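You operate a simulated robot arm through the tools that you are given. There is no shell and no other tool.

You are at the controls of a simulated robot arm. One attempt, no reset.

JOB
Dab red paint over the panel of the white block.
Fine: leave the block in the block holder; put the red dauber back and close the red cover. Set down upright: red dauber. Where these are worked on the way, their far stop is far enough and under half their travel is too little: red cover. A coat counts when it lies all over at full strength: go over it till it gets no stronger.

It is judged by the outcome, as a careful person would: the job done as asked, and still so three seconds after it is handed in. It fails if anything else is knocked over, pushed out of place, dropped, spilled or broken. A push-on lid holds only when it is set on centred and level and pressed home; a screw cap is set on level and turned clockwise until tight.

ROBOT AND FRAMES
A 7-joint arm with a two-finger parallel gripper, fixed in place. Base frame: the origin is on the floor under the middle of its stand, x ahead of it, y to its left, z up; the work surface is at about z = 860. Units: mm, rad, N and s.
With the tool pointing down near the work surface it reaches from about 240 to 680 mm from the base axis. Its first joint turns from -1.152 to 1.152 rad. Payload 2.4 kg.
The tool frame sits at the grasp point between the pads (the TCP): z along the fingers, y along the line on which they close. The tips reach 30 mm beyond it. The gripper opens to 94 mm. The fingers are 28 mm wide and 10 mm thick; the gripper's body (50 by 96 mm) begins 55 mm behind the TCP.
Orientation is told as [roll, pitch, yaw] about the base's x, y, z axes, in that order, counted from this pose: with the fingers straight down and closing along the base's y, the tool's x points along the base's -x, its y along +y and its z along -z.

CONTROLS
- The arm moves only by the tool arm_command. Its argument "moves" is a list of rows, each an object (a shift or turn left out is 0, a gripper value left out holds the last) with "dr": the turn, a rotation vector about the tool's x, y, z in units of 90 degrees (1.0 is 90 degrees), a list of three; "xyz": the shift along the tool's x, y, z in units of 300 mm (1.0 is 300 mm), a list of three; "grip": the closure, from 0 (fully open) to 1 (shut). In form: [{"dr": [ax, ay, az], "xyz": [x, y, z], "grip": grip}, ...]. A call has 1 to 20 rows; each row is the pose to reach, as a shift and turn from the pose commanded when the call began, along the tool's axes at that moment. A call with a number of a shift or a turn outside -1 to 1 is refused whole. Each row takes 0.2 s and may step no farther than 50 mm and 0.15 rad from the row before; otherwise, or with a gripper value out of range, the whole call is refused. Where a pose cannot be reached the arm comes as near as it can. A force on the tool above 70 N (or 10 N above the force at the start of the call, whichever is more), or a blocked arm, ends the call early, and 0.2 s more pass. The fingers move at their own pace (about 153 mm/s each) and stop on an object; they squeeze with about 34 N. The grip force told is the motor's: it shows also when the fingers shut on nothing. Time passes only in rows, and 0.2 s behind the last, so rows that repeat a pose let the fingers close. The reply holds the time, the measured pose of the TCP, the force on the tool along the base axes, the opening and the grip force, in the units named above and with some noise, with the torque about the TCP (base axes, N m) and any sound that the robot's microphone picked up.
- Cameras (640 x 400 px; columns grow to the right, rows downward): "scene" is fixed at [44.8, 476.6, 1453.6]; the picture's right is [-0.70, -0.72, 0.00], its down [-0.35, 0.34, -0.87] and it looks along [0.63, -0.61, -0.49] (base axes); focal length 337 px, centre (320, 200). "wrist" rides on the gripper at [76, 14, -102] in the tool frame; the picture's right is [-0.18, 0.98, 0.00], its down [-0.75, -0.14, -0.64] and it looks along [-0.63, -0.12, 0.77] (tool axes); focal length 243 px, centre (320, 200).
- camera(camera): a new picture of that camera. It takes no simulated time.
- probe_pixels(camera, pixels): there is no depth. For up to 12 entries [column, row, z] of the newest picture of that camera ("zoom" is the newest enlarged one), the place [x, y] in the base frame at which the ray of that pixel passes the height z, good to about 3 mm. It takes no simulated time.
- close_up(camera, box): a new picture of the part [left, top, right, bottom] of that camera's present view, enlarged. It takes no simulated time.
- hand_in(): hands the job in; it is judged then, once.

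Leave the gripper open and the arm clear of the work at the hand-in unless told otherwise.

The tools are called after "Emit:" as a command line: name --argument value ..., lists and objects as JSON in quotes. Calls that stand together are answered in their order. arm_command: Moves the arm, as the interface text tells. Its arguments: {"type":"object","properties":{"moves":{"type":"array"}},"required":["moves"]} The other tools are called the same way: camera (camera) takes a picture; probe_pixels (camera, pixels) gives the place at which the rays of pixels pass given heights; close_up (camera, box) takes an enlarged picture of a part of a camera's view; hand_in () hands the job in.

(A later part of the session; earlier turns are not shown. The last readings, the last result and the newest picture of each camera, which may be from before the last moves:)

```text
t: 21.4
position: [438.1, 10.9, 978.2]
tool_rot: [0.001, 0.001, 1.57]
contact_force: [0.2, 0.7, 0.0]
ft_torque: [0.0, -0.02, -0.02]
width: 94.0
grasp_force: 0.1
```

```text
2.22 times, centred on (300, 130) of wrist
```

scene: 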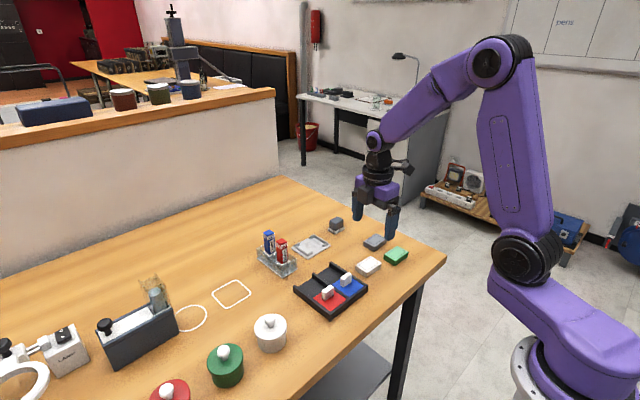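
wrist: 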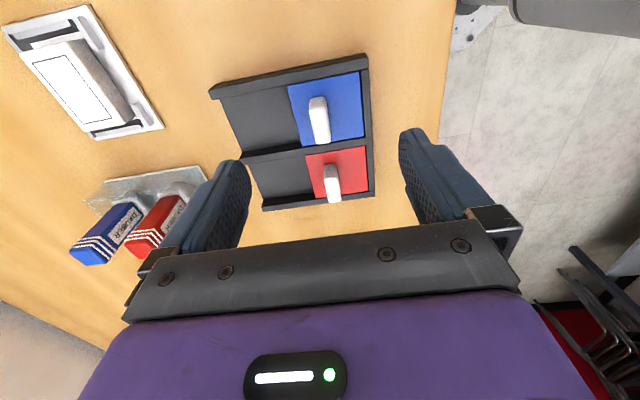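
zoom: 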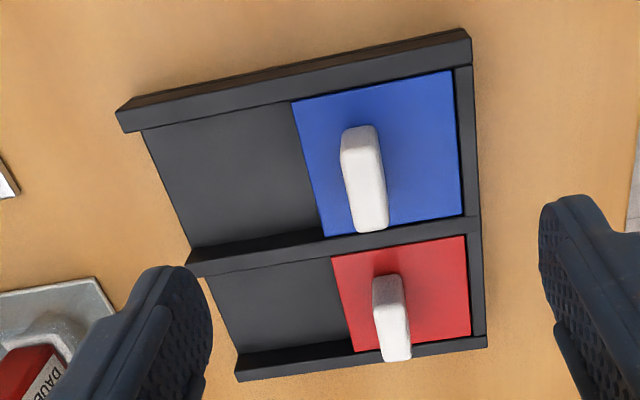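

Reconciling the views: tab top z≈904, tab centre ≈(438,69), cover top z≈878. I move over the tab with open fingers and lower to z 935 for a check.

Emit:
arm_command --moves '[{"xyz": [-0.1, 0.007, 0]}, {"xyz": [-0.195, 0.007, 0]}, {"xyz": [-0.195, 0.007, 0.08]}, {"xyz": [-0.195, 0.007, 0.15]}]'

Emit:
camera --camera "wrist"

Emit:
close_up --camera "scene" --box '[285, 245, 381, 325]'

```text
t: 22.4
position: [437.7, 69.0, 933.9]
tool_rot: [0.001, 0.0, 1.571]
contact_force: [-0.3, -0.2, 0.3]
ft_torque: [0.07, 0.0, 0.03]
width: 94.1
grasp_force: 0.0
```

```text
taken
```

wrist: 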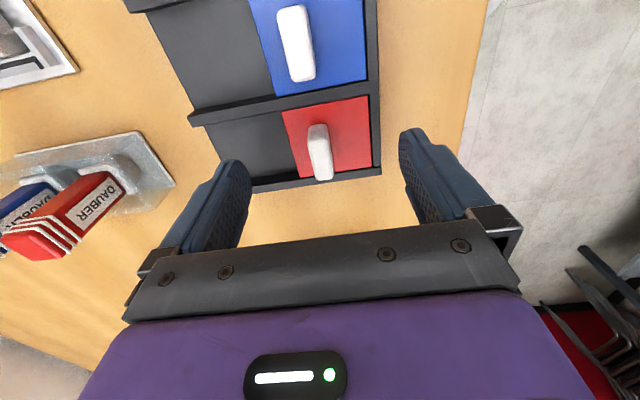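

```text
5.00 times, centred on (333, 285) of scene
```

zoom: 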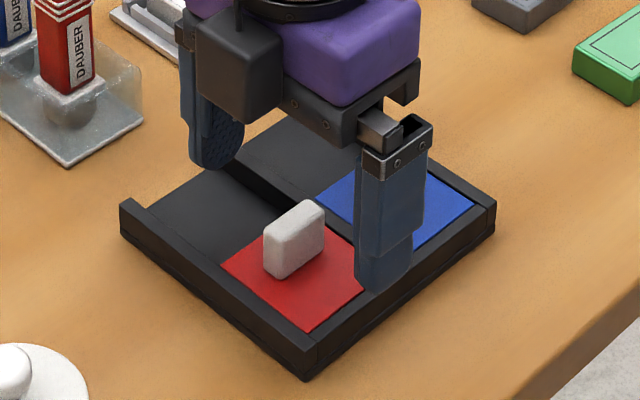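

The tab is centred between the fingers. I narrow the opening to ~40 mm, descend to z 913 in steps, then close on the tab.

Emit:
arm_command --moves '[{"grip": 0.57}, {"grip": 0.57}, {"xyz": [0, 0, 0.03]}, {"xyz": [0, 0, 0.055]}, {"xyz": [0, 0, 0.068]}]'

Emit:
close_up --camera "scene" --box '[285, 245, 381, 325]'

Emit:
camera --camera "wrist"

```text
t: 23.6
position: [438.0, 68.0, 914.7]
tool_rot: [0.002, -0.001, 1.569]
contact_force: [-0.1, -0.4, -0.9]
ft_torque: [0.01, -0.03, -0.03]
width: 40.2
grasp_force: 0.1
```

```text
5.00 times, centred on (333, 285) of scene
```

zoom: 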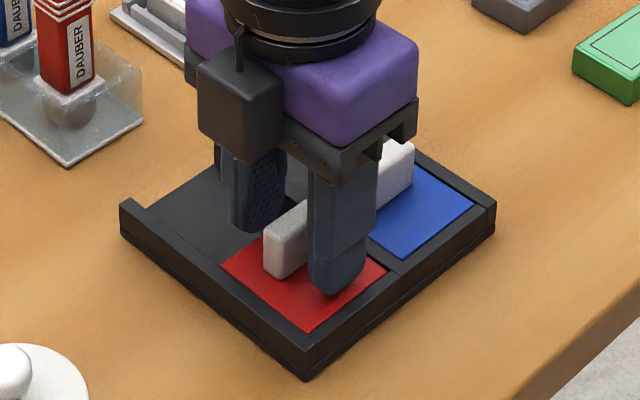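

```text
taken
```

wrist: 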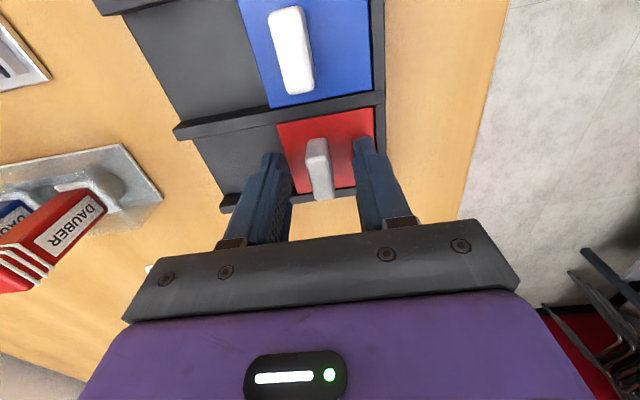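

Both fingers straddle the tab. I close on it.

Emit:
arm_command --moves '[{"grip": 0.8}, {"grip": 1.0}, {"grip": 1.0}, {"grip": 1.0}]'

Emit:
close_up --camera "scene" --box '[285, 245, 381, 325]'

```text
t: 24.6
position: [438.0, 69.3, 913.5]
tool_rot: [-0.001, -0.001, 1.572]
contact_force: [0.3, 0.6, -4.0]
ft_torque: [0.05, -0.06, 0.0]
width: 11.8
grasp_force: 45.6
```

```text
5.00 times, centred on (333, 285) of scene
```

zoom: 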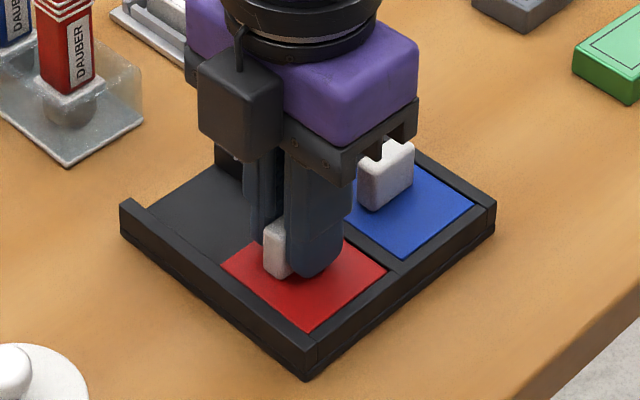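

The tab is gripped (11.8 mm). I slide the cover away toward +x, 30 mm first.

Emit:
arm_command --moves '[{"xyz": [0, -0.01, 0]}, {"xyz": [0, -0.025, 0]}, {"xyz": [0, -0.045, 0]}, {"xyz": [0, -0.07, 0]}, {"xyz": [0, -0.1, 0]}]'

Emit:
close_up --camera "scene" --box '[285, 245, 381, 325]'

```text
t: 25.8
position: [468.8, 69.3, 912.9]
tool_rot: [0.0, -0.001, 1.571]
contact_force: [-0.2, 6.5, -16.1]
ft_torque: [-0.15, 0.03, -0.02]
width: 12.0
grasp_force: 45.1
```

```text
5.00 times, centred on (333, 285) of scene
```

zoom: 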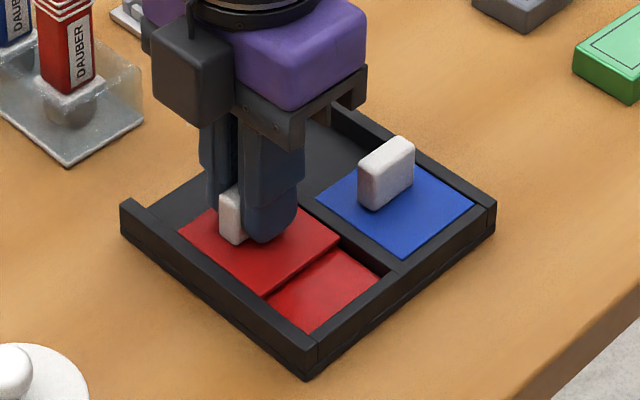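

The cover slides and a red ink bed is exposed beneath. I continue toward the far stop.

Emit:
arm_command --moves '[{"xyz": [0, -0.02, 0]}, {"xyz": [0, -0.04, 0]}, {"xyz": [0, -0.06, 0]}, {"xyz": [0, -0.075, 0]}, {"xyz": [0, -0.085, 0]}, {"xyz": [0, -0.092, 0]}]'

Emit:
close_up --camera "scene" --box '[285, 245, 381, 325]'

```text
t: 27.2
position: [494.7, 70.0, 913.2]
tool_rot: [0.0, -0.001, 1.571]
contact_force: [2.5, 9.3, -21.4]
ft_torque: [0.14, -0.07, -0.06]
width: 11.9
grasp_force: 45.1
```

```text
5.00 times, centred on (333, 285) of scene
```

zoom: 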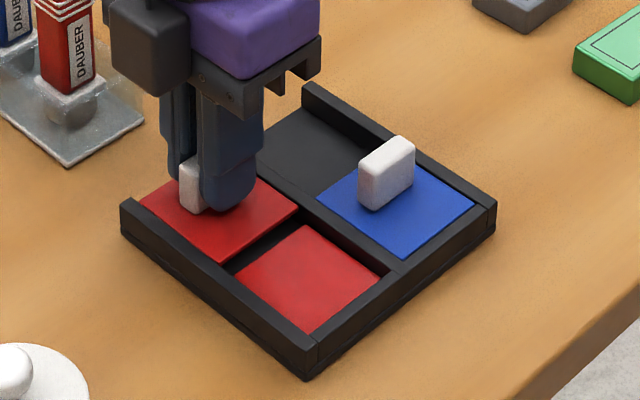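

The ink bed is fully clear. I nudge the last few mm to find the stop.

Emit:
arm_command --moves '[{"xyz": [0, -0.005, 0]}, {"xyz": [0, -0.01, 0]}, {"xyz": [0, -0.015, 0]}]'

```text
t: 28.0
position: [496.9, 69.0, 913.2]
tool_rot: [0.01, 0.002, 1.57]
contact_force: [-15.3, 9.9, -20.5]
ft_torque: [0.72, -0.09, -0.03]
width: 12.2
grasp_force: 44.7
```

The far stop is reached (15 N pushback). I relax, open to 40 mm, and lift straight up.

Emit:
arm_command --moves '[{"xyz": [0, 0.009, 0]}, {"xyz": [0, 0.009, 0], "grip": 0.6}, {"xyz": [0, 0.009, 0], "grip": 0.57}, {"xyz": [0, 0.009, -0.06], "grip": 0.57}, {"xyz": [0, 0.009, -0.16], "grip": 0.57}, {"xyz": [0, 0.009, -0.3], "grip": 0.2}]'

Emit:
close_up --camera "scene" --box '[285, 245, 381, 325]'

Emit:
camera --camera "wrist"

```text
t: 29.4
position: [497.4, 69.3, 1004.9]
tool_rot: [0.0, 0.0, 1.572]
contact_force: [-0.5, 0.4, 0.1]
ft_torque: [-0.02, -0.02, 0.04]
width: 75.2
grasp_force: 0.1
```

```text
5.00 times, centred on (333, 285) of scene
```

zoom: 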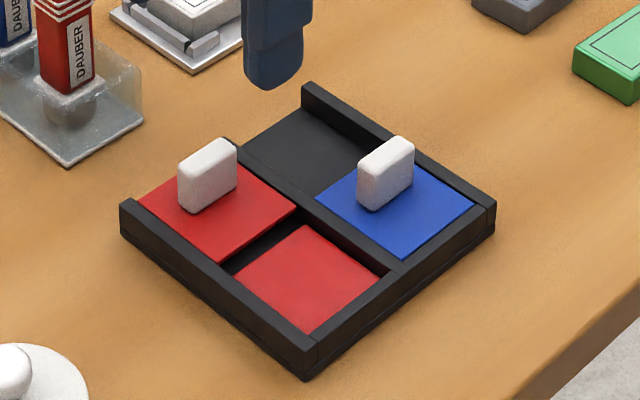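

```text
taken
```

wrist: 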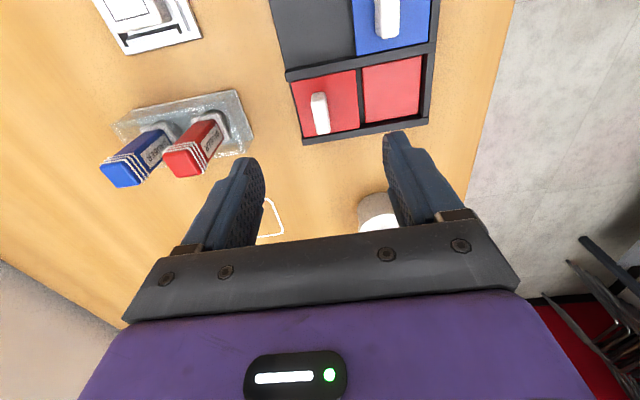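

The red cover is open with the ink bed exposed. Next I turn the gripper back to yaw 0 and move above the red dauber at about (606,67).

Emit:
arm_command --moves '[{"dr": [0, 0, 0.09], "xyz": [0, -0.03, 0], "grip": 0}, {"dr": [0, 0, 0.18], "xyz": [0, -0.06, 0]}, {"dr": [0, 0, 0.27], "xyz": [0, -0.09, 0]}, {"dr": [0, 0, 0.36], "xyz": [0, -0.12, 0]}, {"dr": [0, 0, 0.45], "xyz": [0, -0.15, 0]}, {"dr": [0, 0, 0.54], "xyz": [0, -0.18, 0]}, {"dr": [0, 0, 0.63], "xyz": [0, -0.21, 0]}, {"dr": [0, 0, 0.72], "xyz": [0, -0.24, 0]}, {"dr": [0, 0, 0.81], "xyz": [0, -0.27, 0]}, {"dr": [0, 0, 0.9], "xyz": [0, -0.3, 0]}, {"dr": [0, 0, 0.96], "xyz": [0, -0.33, 0]}, {"dr": [0, 0, 1.0], "xyz": [0, -0.35, 0]}]'

Emit:
camera --camera "wrist"

Emit:
close_up --camera "wrist" --box '[230, 60, 410, 220]'

Emit:
close_up --camera "scene" --box '[250, 200, 330, 280]'

```text
t: 32.0
position: [601.8, 67.2, 1003.8]
tool_rot: [0.002, 0.001, -0.002]
contact_force: [0.2, -0.3, 0.2]
ft_torque: [0.04, -0.02, 0.0]
width: 94.1
grasp_force: 0.0
```

```text
taken
```

wrist: 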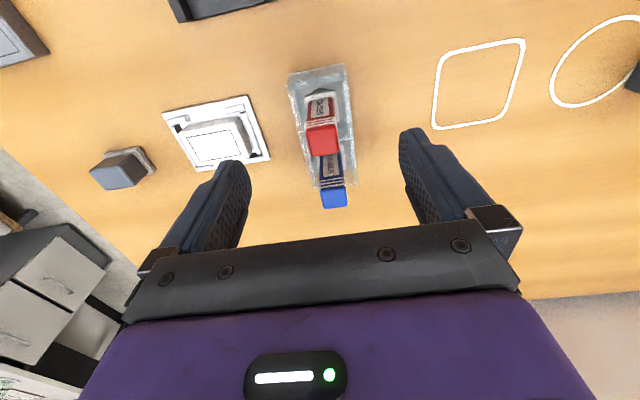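

```text
2.50 times, centred on (320, 140) of wrist
```

zoom: 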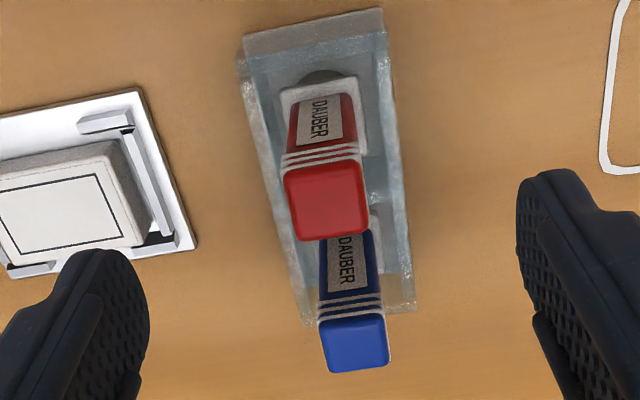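

```text
5.00 times, centred on (290, 240) of scene
```

zoom: 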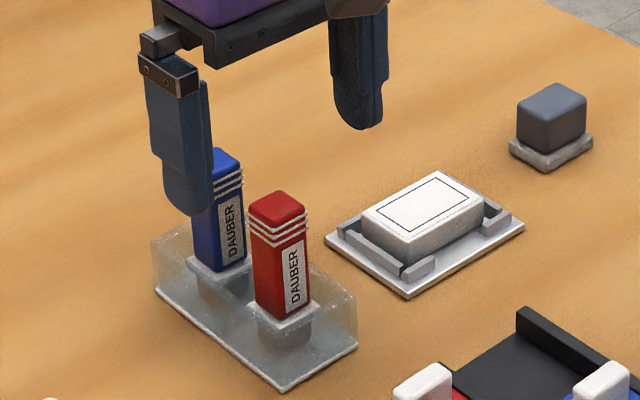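

I see the red dauber's top in both views. I'll triangulate its top centre.

Emit:
probe_pixels --camera "zoom" --pixels '[[279, 207, 930], [279, 207, 940], [279, 207, 950], [283, 312, 890], [250, 205, 940], [308, 210, 940], [280, 226, 940], [280, 190, 940]]'

Emit:
probe_pixels --camera "wrist" --pixels '[[323, 140, 930], [323, 140, 940], [323, 140, 950], [306, 128.8, 940], [336, 124, 940], [340, 152, 940], [314, 156, 940], [320, 94, 888], [312, 104, 888], [338, 92, 888]]'

```text
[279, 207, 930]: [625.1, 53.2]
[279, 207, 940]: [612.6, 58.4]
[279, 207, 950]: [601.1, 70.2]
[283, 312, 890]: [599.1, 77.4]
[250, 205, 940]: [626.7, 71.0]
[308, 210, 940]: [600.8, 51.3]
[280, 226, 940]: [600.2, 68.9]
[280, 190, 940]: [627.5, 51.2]
```

```text
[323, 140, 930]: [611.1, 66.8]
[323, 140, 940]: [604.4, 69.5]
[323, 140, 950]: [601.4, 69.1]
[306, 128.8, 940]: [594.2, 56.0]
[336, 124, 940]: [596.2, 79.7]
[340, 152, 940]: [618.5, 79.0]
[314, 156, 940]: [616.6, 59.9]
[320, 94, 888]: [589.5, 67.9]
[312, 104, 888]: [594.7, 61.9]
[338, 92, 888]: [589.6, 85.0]
```

Red dauber top is at about (602.5,68.5), z≈948. The gripper is right over it. I descend to z 924 with fingers open and check before closing.

Emit:
arm_command --moves '[{"xyz": [0, 0, 0.1]}, {"xyz": [0, 0, 0.2]}, {"xyz": [0, 0, 0.265]}, {"xyz": [0, 0, 0.265], "grip": 0.4}, {"xyz": [0, 0, 0.265], "grip": 0.6}]'

Emit:
close_up --camera "scene" --box '[250, 210, 330, 280]'

Emit:
camera --camera "wrist"

```text
t: 33.2
position: [602.2, 69.0, 923.7]
tool_rot: [0.0, 0.001, -0.001]
contact_force: [-0.9, 4.8, -3.5]
ft_torque: [-0.02, -0.64, -0.26]
width: 51.0
grasp_force: 45.2
```

```text
5.71 times, centred on (290, 245) of scene
```

zoom: 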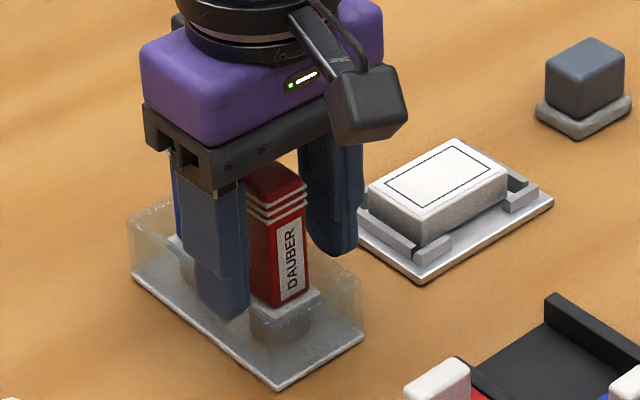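

```text
taken
```

wrist: 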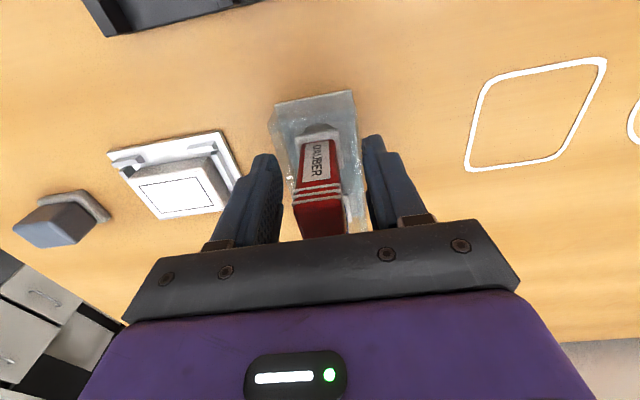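

The fingers stopped at 51 mm: the tips are pinching the clear rack's side walls (rack top is a bit above z 894). I open right away, rise to z 933, and check the rack.

Emit:
arm_command --moves '[{"grip": 0.2}, {"grip": 0}, {"xyz": [0, 0, -0.02], "grip": 0}, {"xyz": [0, 0, -0.031], "grip": 0}]'

Emit:
close_up --camera "scene" --box '[250, 210, 330, 280]'

Emit:
close_up --camera "wrist" --box '[250, 80, 394, 240]'

```text
t: 34.2
position: [602.2, 68.8, 933.9]
tool_rot: [0.0, 0.0, 0.001]
contact_force: [-0.3, 0.1, 0.0]
ft_torque: [0.04, 0.03, 0.0]
width: 94.1
grasp_force: 0.0
```

```text
5.71 times, centred on (290, 245) of scene
```

zoom: 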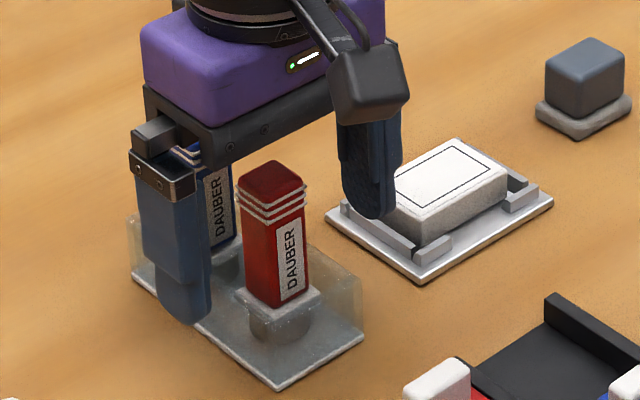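

```text
2.50 times, centred on (322, 160) of wrist
```

zoom: 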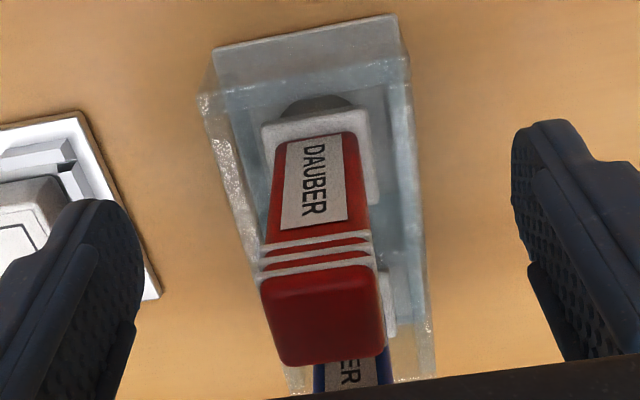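

The rack and dauber haven't shifted. I'll measure the rack's wall top by matching its corner above the base corner.

Emit:
probe_pixels --camera "scene" --pixels '[[297.5, 269.3, 861], [297.4, 258.7, 885], [297.4, 258.7, 890], [297.4, 258.7, 895], [297.4, 258.7, 900], [282.6, 278.1, 861], [282.6, 267.5, 890], [282.6, 267.5, 895]]'

Emit:
close_up --camera "scene" --box '[262, 235, 310, 285]'

```text
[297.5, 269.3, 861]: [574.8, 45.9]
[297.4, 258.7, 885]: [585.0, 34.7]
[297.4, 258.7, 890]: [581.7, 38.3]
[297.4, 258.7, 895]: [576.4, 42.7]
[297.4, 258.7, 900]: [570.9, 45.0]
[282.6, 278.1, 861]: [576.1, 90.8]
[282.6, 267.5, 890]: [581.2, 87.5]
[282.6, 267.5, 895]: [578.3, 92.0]
```

```text
8.00 times, centred on (286, 260) of scene
```

zoom: 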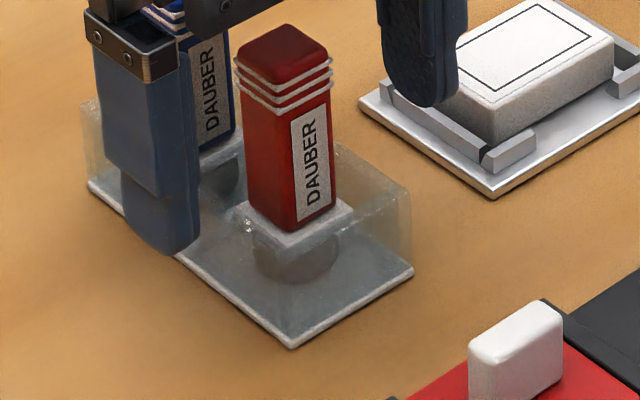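

The rack's wall tops are about z 897; my tips are at ~904 now, clear of it. I close on the handle here.

Emit:
arm_command --moves '[{"grip": 0.4}, {"grip": 0.7}, {"grip": 1.0}, {"grip": 1.0}, {"grip": 1.0}]'

Emit:
close_up --camera "scene" --box '[262, 225, 310, 285]'

```text
t: 35.4
position: [602.6, 68.4, 933.0]
tool_rot: [-0.001, 0.0, -0.002]
contact_force: [0.5, -0.3, -0.3]
ft_torque: [0.01, -0.01, 0.04]
width: 24.6
grasp_force: 33.7
```

```text
6.67 times, centred on (286, 255) of scene
```

zoom: 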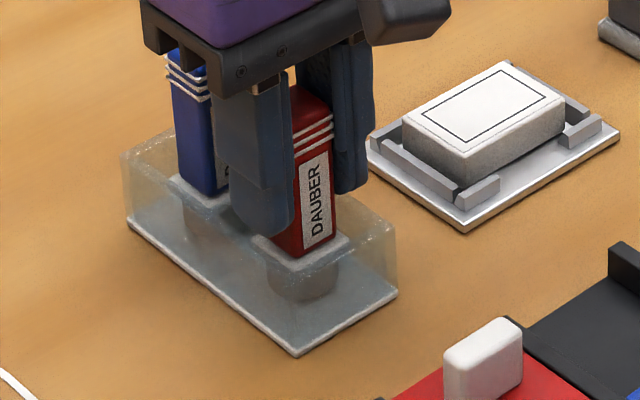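

Held at 24.6 mm. I lift slowly straight up out of the rack, ~75 mm.

Emit:
arm_command --moves '[{"xyz": [0, 0, -0.01]}, {"xyz": [0, 0, -0.03]}, {"xyz": [0, 0, -0.06]}, {"xyz": [0, 0, -0.1]}, {"xyz": [0, 0, -0.15]}, {"xyz": [0, 0, -0.2]}, {"xyz": [0, 0, -0.25]}]'

Emit:
close_up --camera "scene" --box '[252, 195, 320, 280]'

Emit:
camera --camera "wrist"

```text
t: 37.0
position: [601.3, 67.9, 1009.6]
tool_rot: [0.0, 0.002, 0.0]
contact_force: [0.5, -0.2, 0.5]
ft_torque: [0.0, -0.01, 0.0]
width: 24.7
grasp_force: 33.5
```

```text
4.71 times, centred on (286, 238) of scene
```

zoom: 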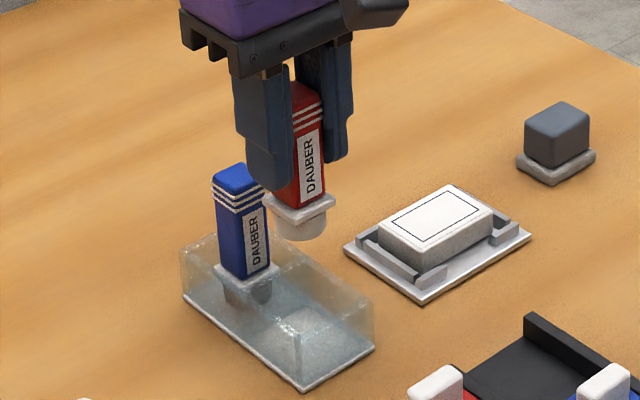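

```text
taken
```

wrist: 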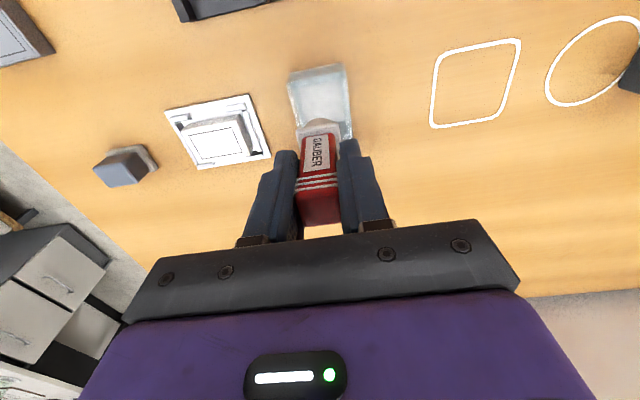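

The dauber is out, upright, with a round pale sponge under its flange. I'll estimate the sponge's bottom height below the TCP.

Emit:
close_up --camera "scene" --box '[268, 220, 308, 250]'

Emit:
probe_pixels --camera "scene" --pixels '[[282.2, 246, 930], [282.2, 246, 940], [282.2, 246, 950]]'

```text
13.33 times, centred on (288, 235) of scene
```

zoom: 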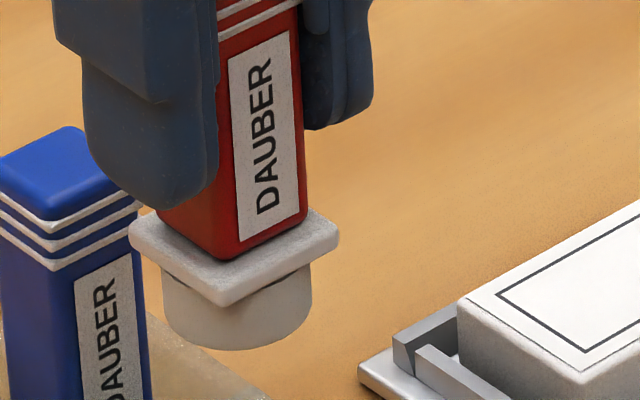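

```text
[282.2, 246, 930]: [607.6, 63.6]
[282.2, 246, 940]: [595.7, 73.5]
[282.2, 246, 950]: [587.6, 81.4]
```

The sponge is about 29 mm across, its bottom ≈68 mm below the TCP (z≈941 now). Next I locate the ink bed corners.

Emit:
camera --camera "scene"

Emit:
close_up --camera "scene" --box '[295, 265, 375, 325]'

Emit:
probe_pixels --camera "scene" --pixels '[[315.6, 300, 868], [330, 290.2, 868], [345.4, 300.4, 868], [331.6, 311.4, 868]]'

```text
taken
```

scene: 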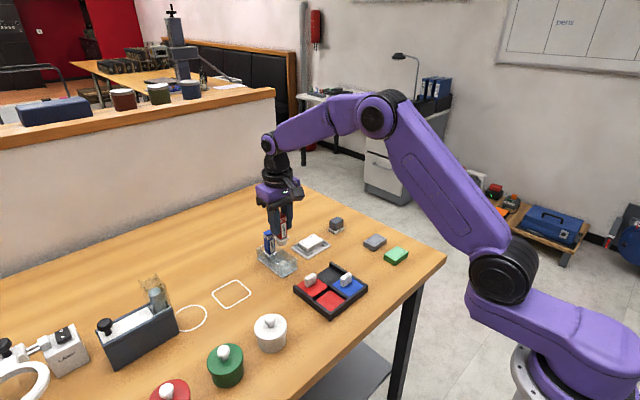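

```text
6.67 times, centred on (335, 295) of scene
```

zoom: 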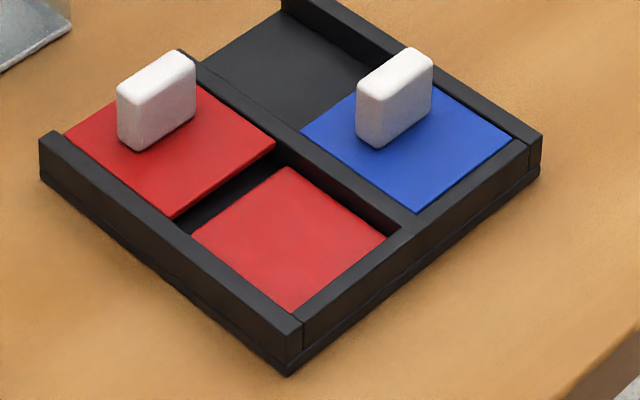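

```text
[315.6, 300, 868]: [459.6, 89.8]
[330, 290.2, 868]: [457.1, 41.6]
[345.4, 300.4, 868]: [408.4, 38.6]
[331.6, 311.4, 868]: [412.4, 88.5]
```

The ink bed centre is about (432,67). I carry the dauber over there and lower to TCP z 960.

Emit:
arm_command --moves '[{"xyz": [0.1, 0, 0]}, {"xyz": [0.22, 0, 0]}, {"xyz": [0.34, 0, 0]}, {"xyz": [0.46, 0, 0]}, {"xyz": [0.567, -0.003, 0]}, {"xyz": [0.567, -0.003, 0.08]}, {"xyz": [0.567, -0.003, 0.16]}]'

Emit:
close_up --camera "scene" --box '[285, 245, 381, 325]'

Emit:
camera --camera "wrist"

```text
t: 38.6
position: [432.0, 67.6, 960.1]
tool_rot: [0.001, -0.001, 0.0]
contact_force: [-0.7, 0.2, 0.4]
ft_torque: [0.0, -0.03, -0.02]
width: 25.0
grasp_force: 33.7
```

```text
5.00 times, centred on (333, 285) of scene
```

zoom: 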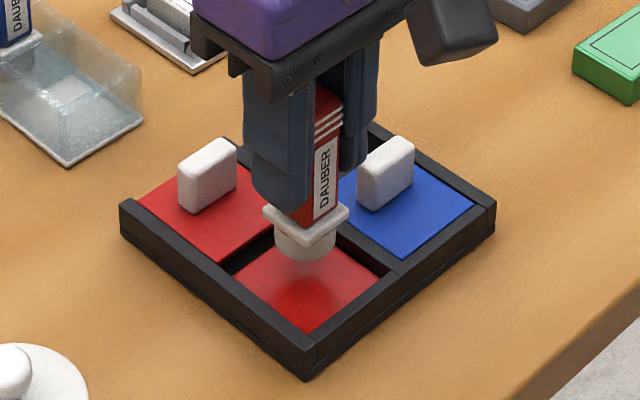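

```text
taken
```

wrist: 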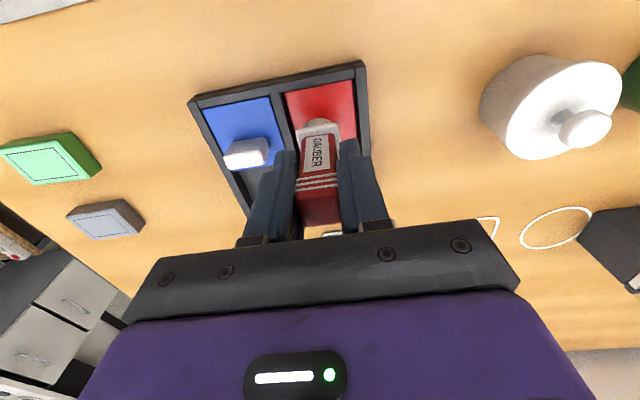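

Centred over the bed. I lower in small steps and watch for contact.

Emit:
arm_command --moves '[{"xyz": [0, 0, 0.02]}, {"xyz": [0, 0, 0.04]}, {"xyz": [0, 0, 0.05]}, {"xyz": [0, 0, 0.057]}]'

Emit:
close_up --camera "scene" --box '[295, 260, 375, 320]'

```text
t: 39.6
position: [432.0, 66.3, 944.1]
tool_rot: [0.0, -0.001, 0.0]
contact_force: [-1.1, 0.4, -0.3]
ft_torque: [0.01, 0.04, 0.02]
width: 24.8
grasp_force: 33.3
```

```text
6.67 times, centred on (335, 290) of scene
```

zoom: 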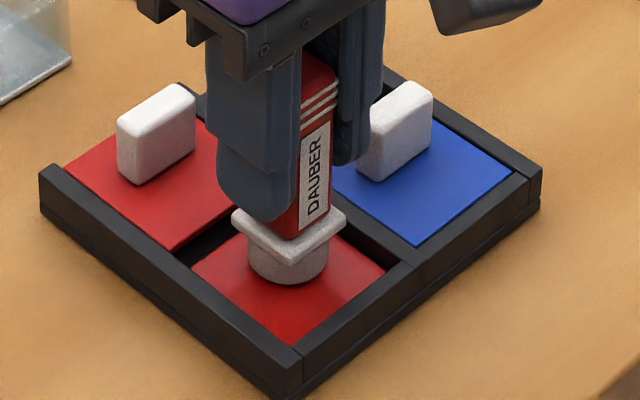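

Emit:
arm_command --moves '[{"xyz": [0, 0, 0.007]}, {"xyz": [0, 0, 0.014]}, {"xyz": [0, 0, 0.02]}]'

```text
t: 40.4
position: [432.8, 67.7, 937.8]
tool_rot: [-0.001, -0.004, 0.001]
contact_force: [2.9, -0.8, 25.4]
ft_torque: [-0.06, -0.27, 0.0]
width: 25.1
grasp_force: 33.6
```

Contact at TCP≈938 with 25 N — enough. I lift 25 mm and look at whether the sponge has taken ink.

Emit:
arm_command --moves '[{"xyz": [0, 0, 0]}, {"xyz": [0, 0, -0.04]}, {"xyz": [0, 0, -0.09]}]'

Emit:
close_up --camera "scene" --box '[305, 250, 365, 310]'

Emit:
close_up --camera "wrist" --box '[250, 80, 394, 240]'

```text
t: 41.2
position: [430.2, 66.8, 964.9]
tool_rot: [0.0, 0.002, 0.0]
contact_force: [-0.1, -0.2, 0.4]
ft_torque: [0.03, 0.01, 0.03]
width: 24.7
grasp_force: 34.2
```

```text
6.67 times, centred on (335, 280) of scene
```

zoom: 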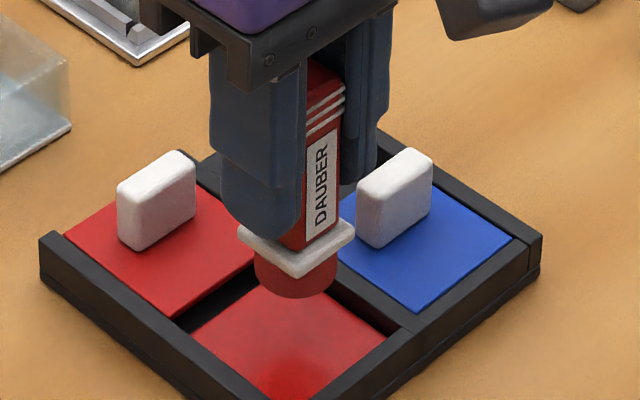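

```text
2.50 times, centred on (322, 160) of wrist
```

zoom: 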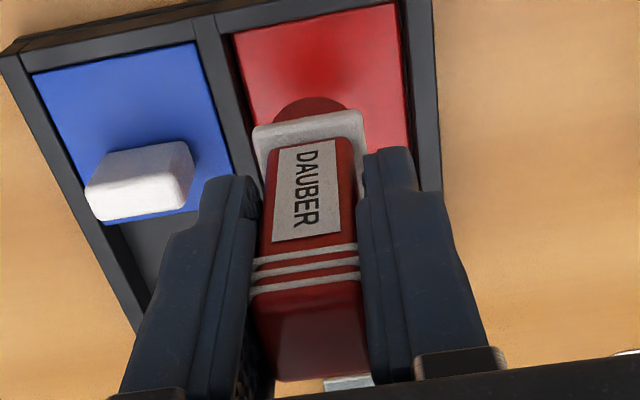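

The sponge is loaded red. I'll check with the same full wrist view whether the dauber slipped in the grip (earlier the label bottom was at about row 172, the flange edge about 122–125).

Emit:
camera --camera "wrist"

```text
taken
```

wrist: 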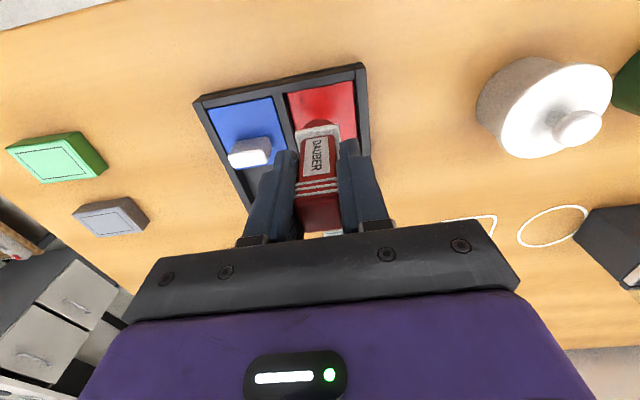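

The dauber may have slipped ~2 mm up in the grip, so I'll use lighter contact from now on. I lift and carry it over the panel centre (620,-46), staying high.

Emit:
arm_command --moves '[{"xyz": [0, 0, -0.12]}, {"xyz": [-0.13, -0.076, -0.12]}, {"xyz": [-0.26, -0.152, -0.12]}, {"xyz": [-0.39, -0.228, -0.12]}, {"xyz": [-0.52, -0.304, -0.12]}, {"xyz": [-0.627, -0.378, -0.12]}, {"xyz": [-0.627, -0.378, -0.05]}, {"xyz": [-0.627, -0.378, -0.01]}]'

Emit:
close_up --camera "scene" --box '[270, 200, 350, 260]'

Emit:
close_up --camera "wrist" --box '[250, 80, 394, 240]'

```text
t: 43.0
position: [619.4, -45.9, 967.1]
tool_rot: [0.001, 0.0, 0.0]
contact_force: [0.0, 0.8, 0.5]
ft_torque: [-0.01, 0.0, 0.02]
width: 25.1
grasp_force: 33.9
```

```text
6.67 times, centred on (310, 230) of scene
```

zoom: 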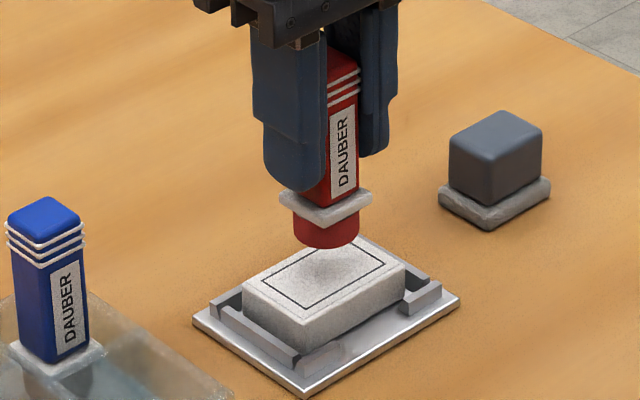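

```text
2.50 times, centred on (322, 160) of wrist
```

zoom: 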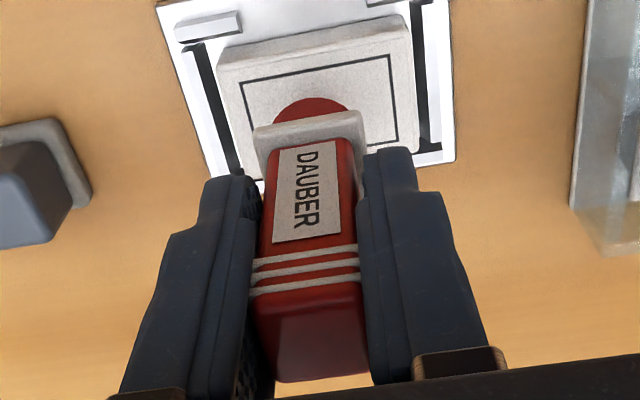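

The sponge's shadow is at the centre of the panel. I lower gently to find contact.

Emit:
arm_command --moves '[{"xyz": [0, 0, 0.02]}, {"xyz": [0, 0, 0.035]}, {"xyz": [0, 0, 0.042]}, {"xyz": [0, 0, 0.047]}]'

```text
t: 44.0
position: [619.5, -44.1, 953.8]
tool_rot: [0.001, 0.0, 0.001]
contact_force: [0.0, 0.6, -0.2]
ft_torque: [0.0, 0.05, -0.02]
width: 24.9
grasp_force: 34.1
```

Emit:
arm_command --moves '[{"xyz": [0, 0, 0.003]}, {"xyz": [0, 0, 0.006]}]'

Emit:
close_up --camera "scene" --box '[270, 205, 350, 255]'

```text
t: 44.6
position: [618.5, -45.4, 952.0]
tool_rot: [-0.001, 0.001, 0.0]
contact_force: [-0.7, -0.5, -0.8]
ft_torque: [0.01, 0.02, -0.01]
width: 25.1
grasp_force: 33.6
```

```text
8.00 times, centred on (310, 230) of scene
```

zoom: 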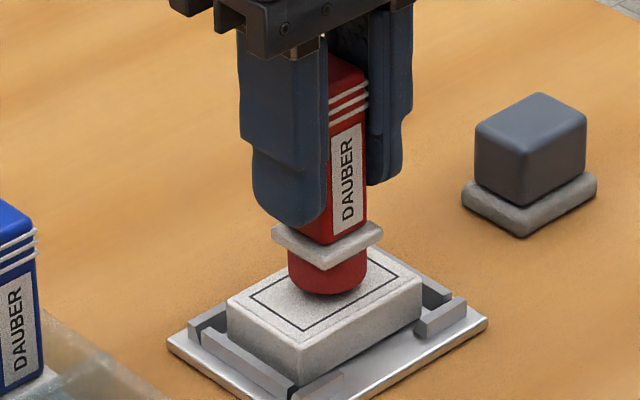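

Nearly touching. I continue by ~1 mm steps.

Emit:
arm_command --moves '[{"xyz": [0, 0, 0.004]}, {"xyz": [0, 0, 0.007]}]'

```text
t: 45.2
position: [618.1, -45.1, 949.9]
tool_rot: [0.0, -0.001, 0.001]
contact_force: [0.2, 0.1, 0.0]
ft_torque: [0.02, -0.01, 0.01]
width: 24.9
grasp_force: 33.8
```

Emit:
arm_command --moves '[{"xyz": [0, 0, 0.004]}, {"xyz": [0, 0, 0.007]}]'

```text
t: 45.8
position: [618.4, -45.6, 948.2]
tool_rot: [0.001, -0.001, 0.0]
contact_force: [-1.3, -0.2, 4.8]
ft_torque: [-0.03, 0.05, 0.01]
width: 24.8
grasp_force: 33.4
```

Contact starts at TCP≈948.5 (4.8 N). I press ~0.6 mm more, then lift and look at the mark.

Emit:
arm_command --moves '[{"xyz": [0, 0, 0.003]}, {"xyz": [0, 0, 0.003]}]'

Emit:
arm_command --moves '[{"xyz": [0, 0, -0.05]}, {"xyz": [0, 0, -0.15]}, {"xyz": [0.1, 0, -0.2]}, {"xyz": [0.2, 0, -0.2]}]'

Emit:
close_up --camera "scene" --box '[280, 220, 340, 260]'

Emit:
camera --camera "wrist"

```text
t: 46.4
position: [618.8, -45.7, 947.4]
tool_rot: [-0.001, -0.005, 0.0]
contact_force: [-2.7, -0.6, 15.9]
ft_torque: [-0.04, 0.09, -0.01]
width: 24.7
grasp_force: 34.3
```

```text
t: 47.4
position: [558.3, -46.1, 1006.9]
tool_rot: [0.001, 0.0, -0.002]
contact_force: [0.4, 0.0, 0.6]
ft_torque: [0.04, 0.0, 0.02]
width: 24.9
grasp_force: 33.8
```

```text
10.00 times, centred on (310, 240) of scene
```

zoom: 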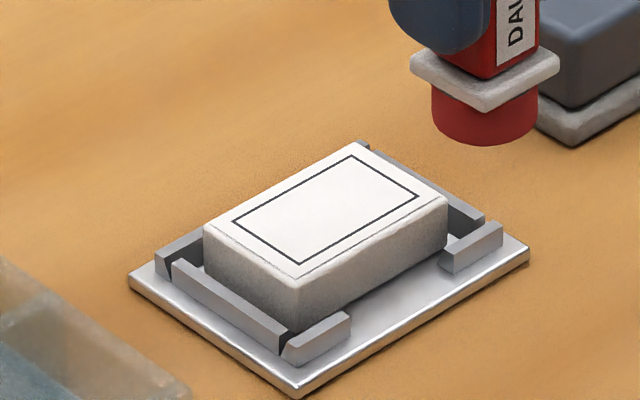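

```text
taken
```

wrist: 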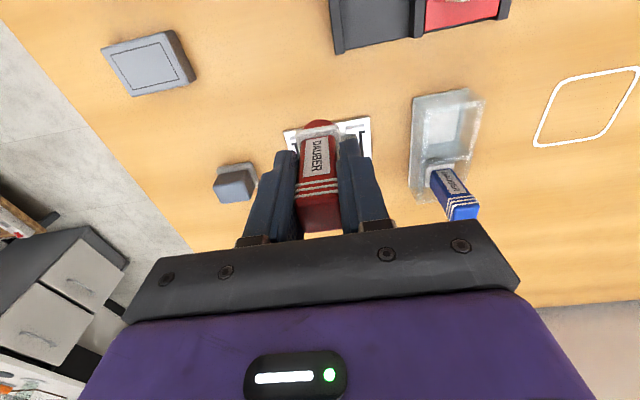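

I see no clear mark yet. I'll enlarge the panel further to check for a faint tint.

Emit:
close_up --camera "scene" --box '[296, 228, 328, 250]'

```text
16.00 times, centred on (312, 239) of scene
```

zoom: 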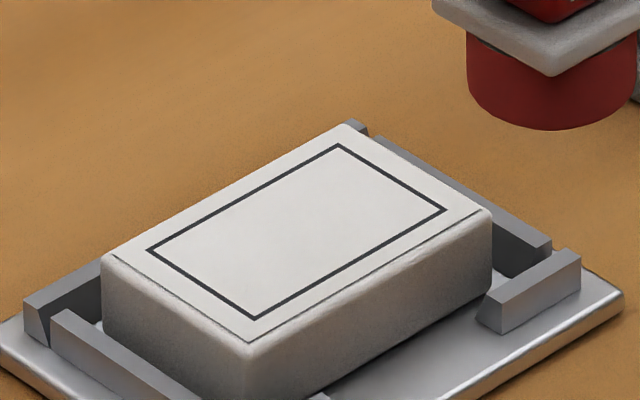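

No mark from that light touch. I'll go back and press again a bit firmer (~25 N) with a dwell of about 1 s, then compare.

Emit:
arm_command --moves '[{"xyz": [-0.1, 0, 0]}, {"xyz": [-0.2, 0, 0]}, {"xyz": [-0.2, 0, 0.1]}, {"xyz": [-0.2, 0, 0.17]}, {"xyz": [-0.2, 0, 0.19]}, {"xyz": [-0.2, 0, 0.2]}, {"xyz": [-0.2, 0, 0.203]}, {"xyz": [-0.2, 0, 0.203]}, {"xyz": [-0.2, 0, 0.203]}, {"xyz": [-0.2, 0, 0.203]}]'

Emit:
close_up --camera "scene" --box '[280, 205, 340, 255]'

```text
t: 49.6
position: [619.6, -45.7, 947.4]
tool_rot: [0.001, -0.005, -0.001]
contact_force: [0.4, 0.3, 25.0]
ft_torque: [0.02, -0.14, 0.02]
width: 24.6
grasp_force: 33.6
```

```text
8.00 times, centred on (310, 230) of scene
```

zoom: 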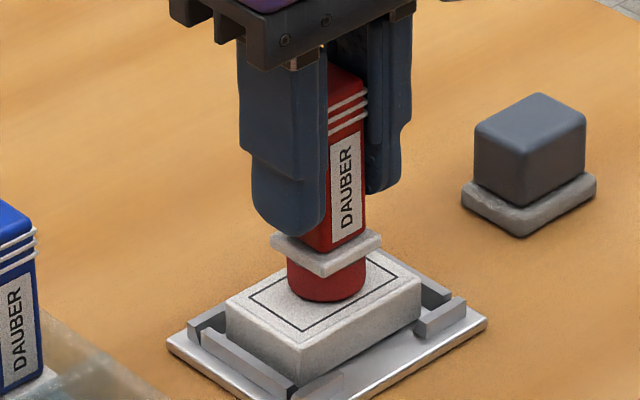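

Pressed at 25 N. I lift and look again.

Emit:
arm_command --moves '[{"xyz": [0, 0, -0.05]}, {"xyz": [0, 0, -0.15]}, {"xyz": [0.1, 0, -0.2]}, {"xyz": [0.2, 0, -0.2]}]'

Emit:
close_up --camera "scene" --box '[290, 220, 340, 254]'

```text
t: 50.6
position: [558.4, -46.3, 1007.0]
tool_rot: [-0.001, 0.001, 0.0]
contact_force: [0.3, 0.1, 0.0]
ft_torque: [0.02, -0.02, 0.05]
width: 24.8
grasp_force: 33.8
```

```text
11.76 times, centred on (315, 237) of scene
```

zoom: 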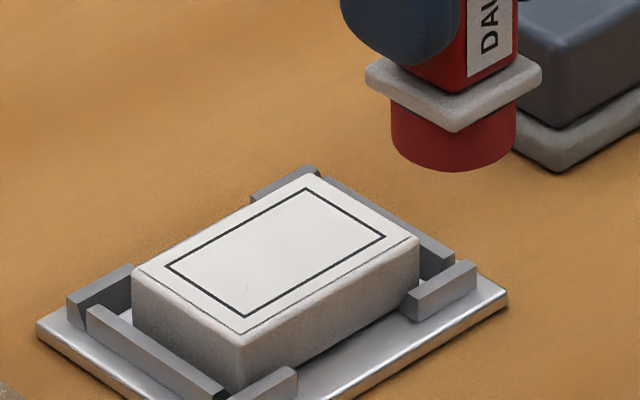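

Still no mark, so plain pressing seems not to transfer; "go over it" suggests moving in contact. I'll try a gentle stroke (~8 N) ±10 mm along the panel's length.

Emit:
arm_command --moves '[{"xyz": [-0.1, 0, 0]}, {"xyz": [-0.2, 0, 0]}, {"xyz": [-0.2, 0, 0.1]}, {"xyz": [-0.2, 0, 0.17]}, {"xyz": [-0.2, 0, 0.19]}, {"xyz": [-0.2, 0, 0.1975]}, {"xyz": [-0.2, 0.01, 0.1975]}, {"xyz": [-0.2, 0.02, 0.1975]}, {"xyz": [-0.2, 0.03, 0.1975]}]'

Emit:
close_up --camera "scene" --box '[280, 205, 340, 255]'

```text
t: 52.6
position: [619.8, -38.0, 948.1]
tool_rot: [-0.002, -0.004, -0.002]
contact_force: [1.0, -5.8, 15.0]
ft_torque: [-0.41, -0.07, 0.0]
width: 24.8
grasp_force: 34.6
```

```text
8.00 times, centred on (310, 230) of scene
```

zoom: 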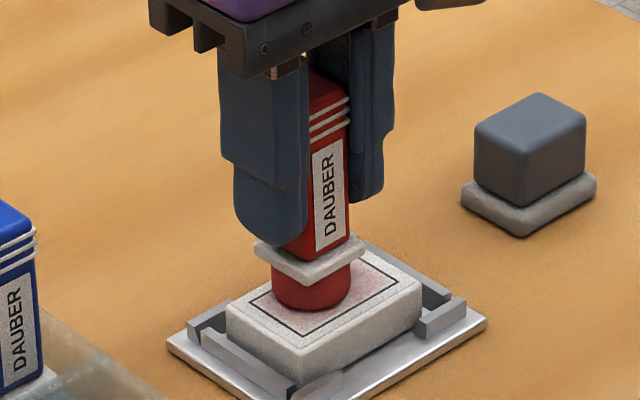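

A pink tint has appeared: stroking transfers paint. I continue with back-and-forth strokes along the length at this light pressure.

Emit:
arm_command --moves '[{"xyz": [0, -0.0167, -0.001]}, {"xyz": [0, -0.033, -0.001]}, {"xyz": [0, -0.05, -0.001]}, {"xyz": [0, -0.0667, -0.001]}, {"xyz": [0, -0.0767, -0.001]}, {"xyz": [0, -0.06, -0.001]}, {"xyz": [0, -0.043, -0.001]}, {"xyz": [0, -0.027, -0.001]}, {"xyz": [0, -0.01, -0.001]}, {"xyz": [0, 0.0067, -0.001]}, {"xyz": [0, 0.0167, -0.001]}]'

Emit:
close_up --camera "scene" --box '[280, 205, 340, 255]'

```text
t: 55.0
position: [618.7, -31.3, 947.0]
tool_rot: [-0.001, 0.001, -0.001]
contact_force: [1.3, -3.7, 7.8]
ft_torque: [-0.17, -0.1, -0.03]
width: 24.8
grasp_force: 33.8
```

```text
8.00 times, centred on (310, 230) of scene
```

zoom: 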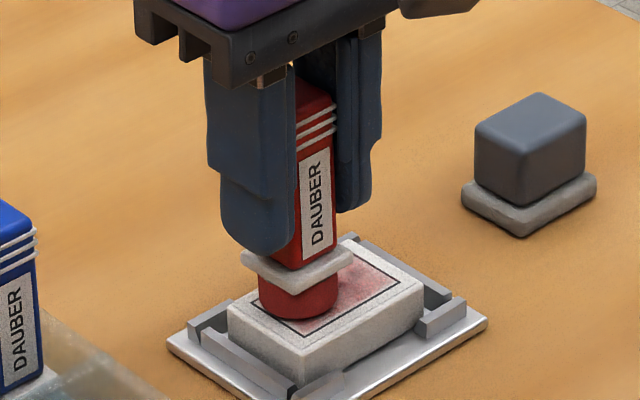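

Reddening along the centre. I add strokes offset ±5 mm across the width to cover the edges.

Emit:
arm_command --moves '[{"xyz": [-0.008, 0, 0]}, {"xyz": [-0.0167, 0, 0]}, {"xyz": [-0.0167, -0.0167, 0]}, {"xyz": [-0.0167, -0.033, 0]}, {"xyz": [-0.0167, -0.05, 0]}, {"xyz": [-0.0167, -0.067, 0]}, {"xyz": [-0.0167, -0.083, 0]}, {"xyz": [-0.0167, -0.0933, 0]}, {"xyz": [0, -0.0933, 0]}, {"xyz": [0.0167, -0.0933, 0]}, {"xyz": [0.0167, -0.077, 0]}, {"xyz": [0.0167, -0.06, 0]}, {"xyz": [0.0167, -0.043, 0]}, {"xyz": [0.0167, -0.027, 0]}, {"xyz": [0.0167, -0.01, 0]}, {"xyz": [0.0167, 0, 0]}]'

Emit:
close_up --camera "scene" --box '[280, 205, 340, 255]'

```text
t: 58.4
position: [615.1, -32.0, 947.7]
tool_rot: [0.0, 0.0, 0.0]
contact_force: [-1.1, -1.5, 2.9]
ft_torque: [-0.1, -0.02, -0.01]
width: 24.9
grasp_force: 34.3
```

```text
8.00 times, centred on (310, 230) of scene
```

zoom: 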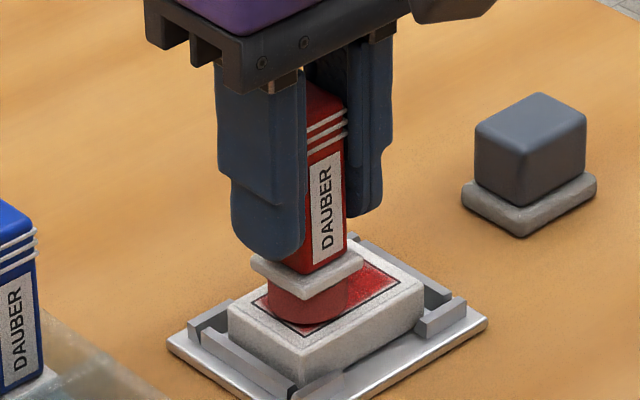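

Good progress; the force has dropped to ~3 N. I lift and move aside to view the panel and sponge.

Emit:
arm_command --moves '[{"xyz": [0, 0, -0.05]}, {"xyz": [0, -0.04, -0.15]}, {"xyz": [0.1, -0.04, -0.2]}, {"xyz": [0.2, -0.04, -0.2]}]'

Emit:
close_up --camera "scene" --box '[290, 220, 340, 254]'

Emit:
camera --camera "wrist"

```text
t: 59.4
position: [554.3, -44.9, 1008.0]
tool_rot: [0.0, 0.0, 0.0]
contact_force: [-0.2, 0.5, -0.5]
ft_torque: [0.01, 0.02, -0.02]
width: 24.5
grasp_force: 33.8
```

```text
11.76 times, centred on (315, 237) of scene
```

zoom: 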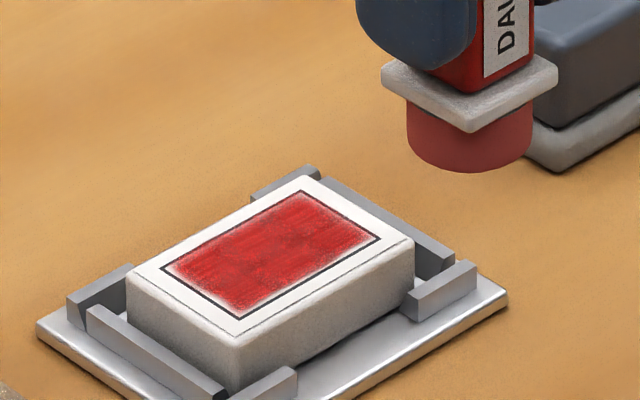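

```text
taken
```

wrist: 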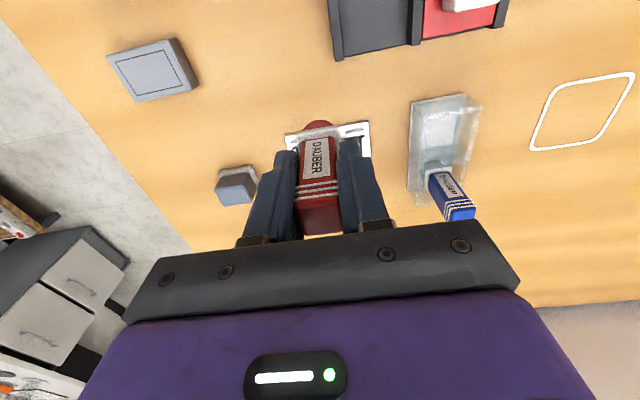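

The panel is now mostly red; edges and corners are still weaker and the sponge has paled. I go back to the ink bed to reload.

Emit:
arm_command --moves '[{"xyz": [0.1, 0.09, 0]}, {"xyz": [0.2, 0.18, 0]}, {"xyz": [0.3, 0.27, 0]}, {"xyz": [0.41, 0.378, 0]}, {"xyz": [0.41, 0.378, 0.08]}, {"xyz": [0.41, 0.378, 0.16]}, {"xyz": [0.41, 0.378, 0.2]}, {"xyz": [0.41, 0.378, 0.22]}]'

Emit:
close_up --camera "scene" --box '[295, 260, 375, 320]'

```text
t: 61.2
position: [432.0, 69.4, 941.8]
tool_rot: [-0.001, 0.0, -0.001]
contact_force: [-0.2, 0.0, 0.6]
ft_torque: [-0.01, 0.02, -0.03]
width: 24.8
grasp_force: 34.0
```

```text
6.67 times, centred on (335, 290) of scene
```

zoom: 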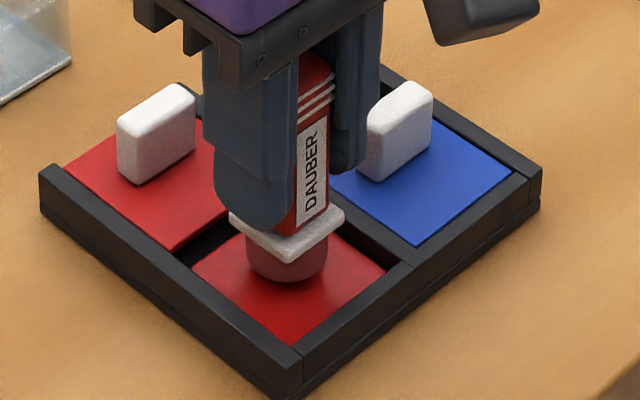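

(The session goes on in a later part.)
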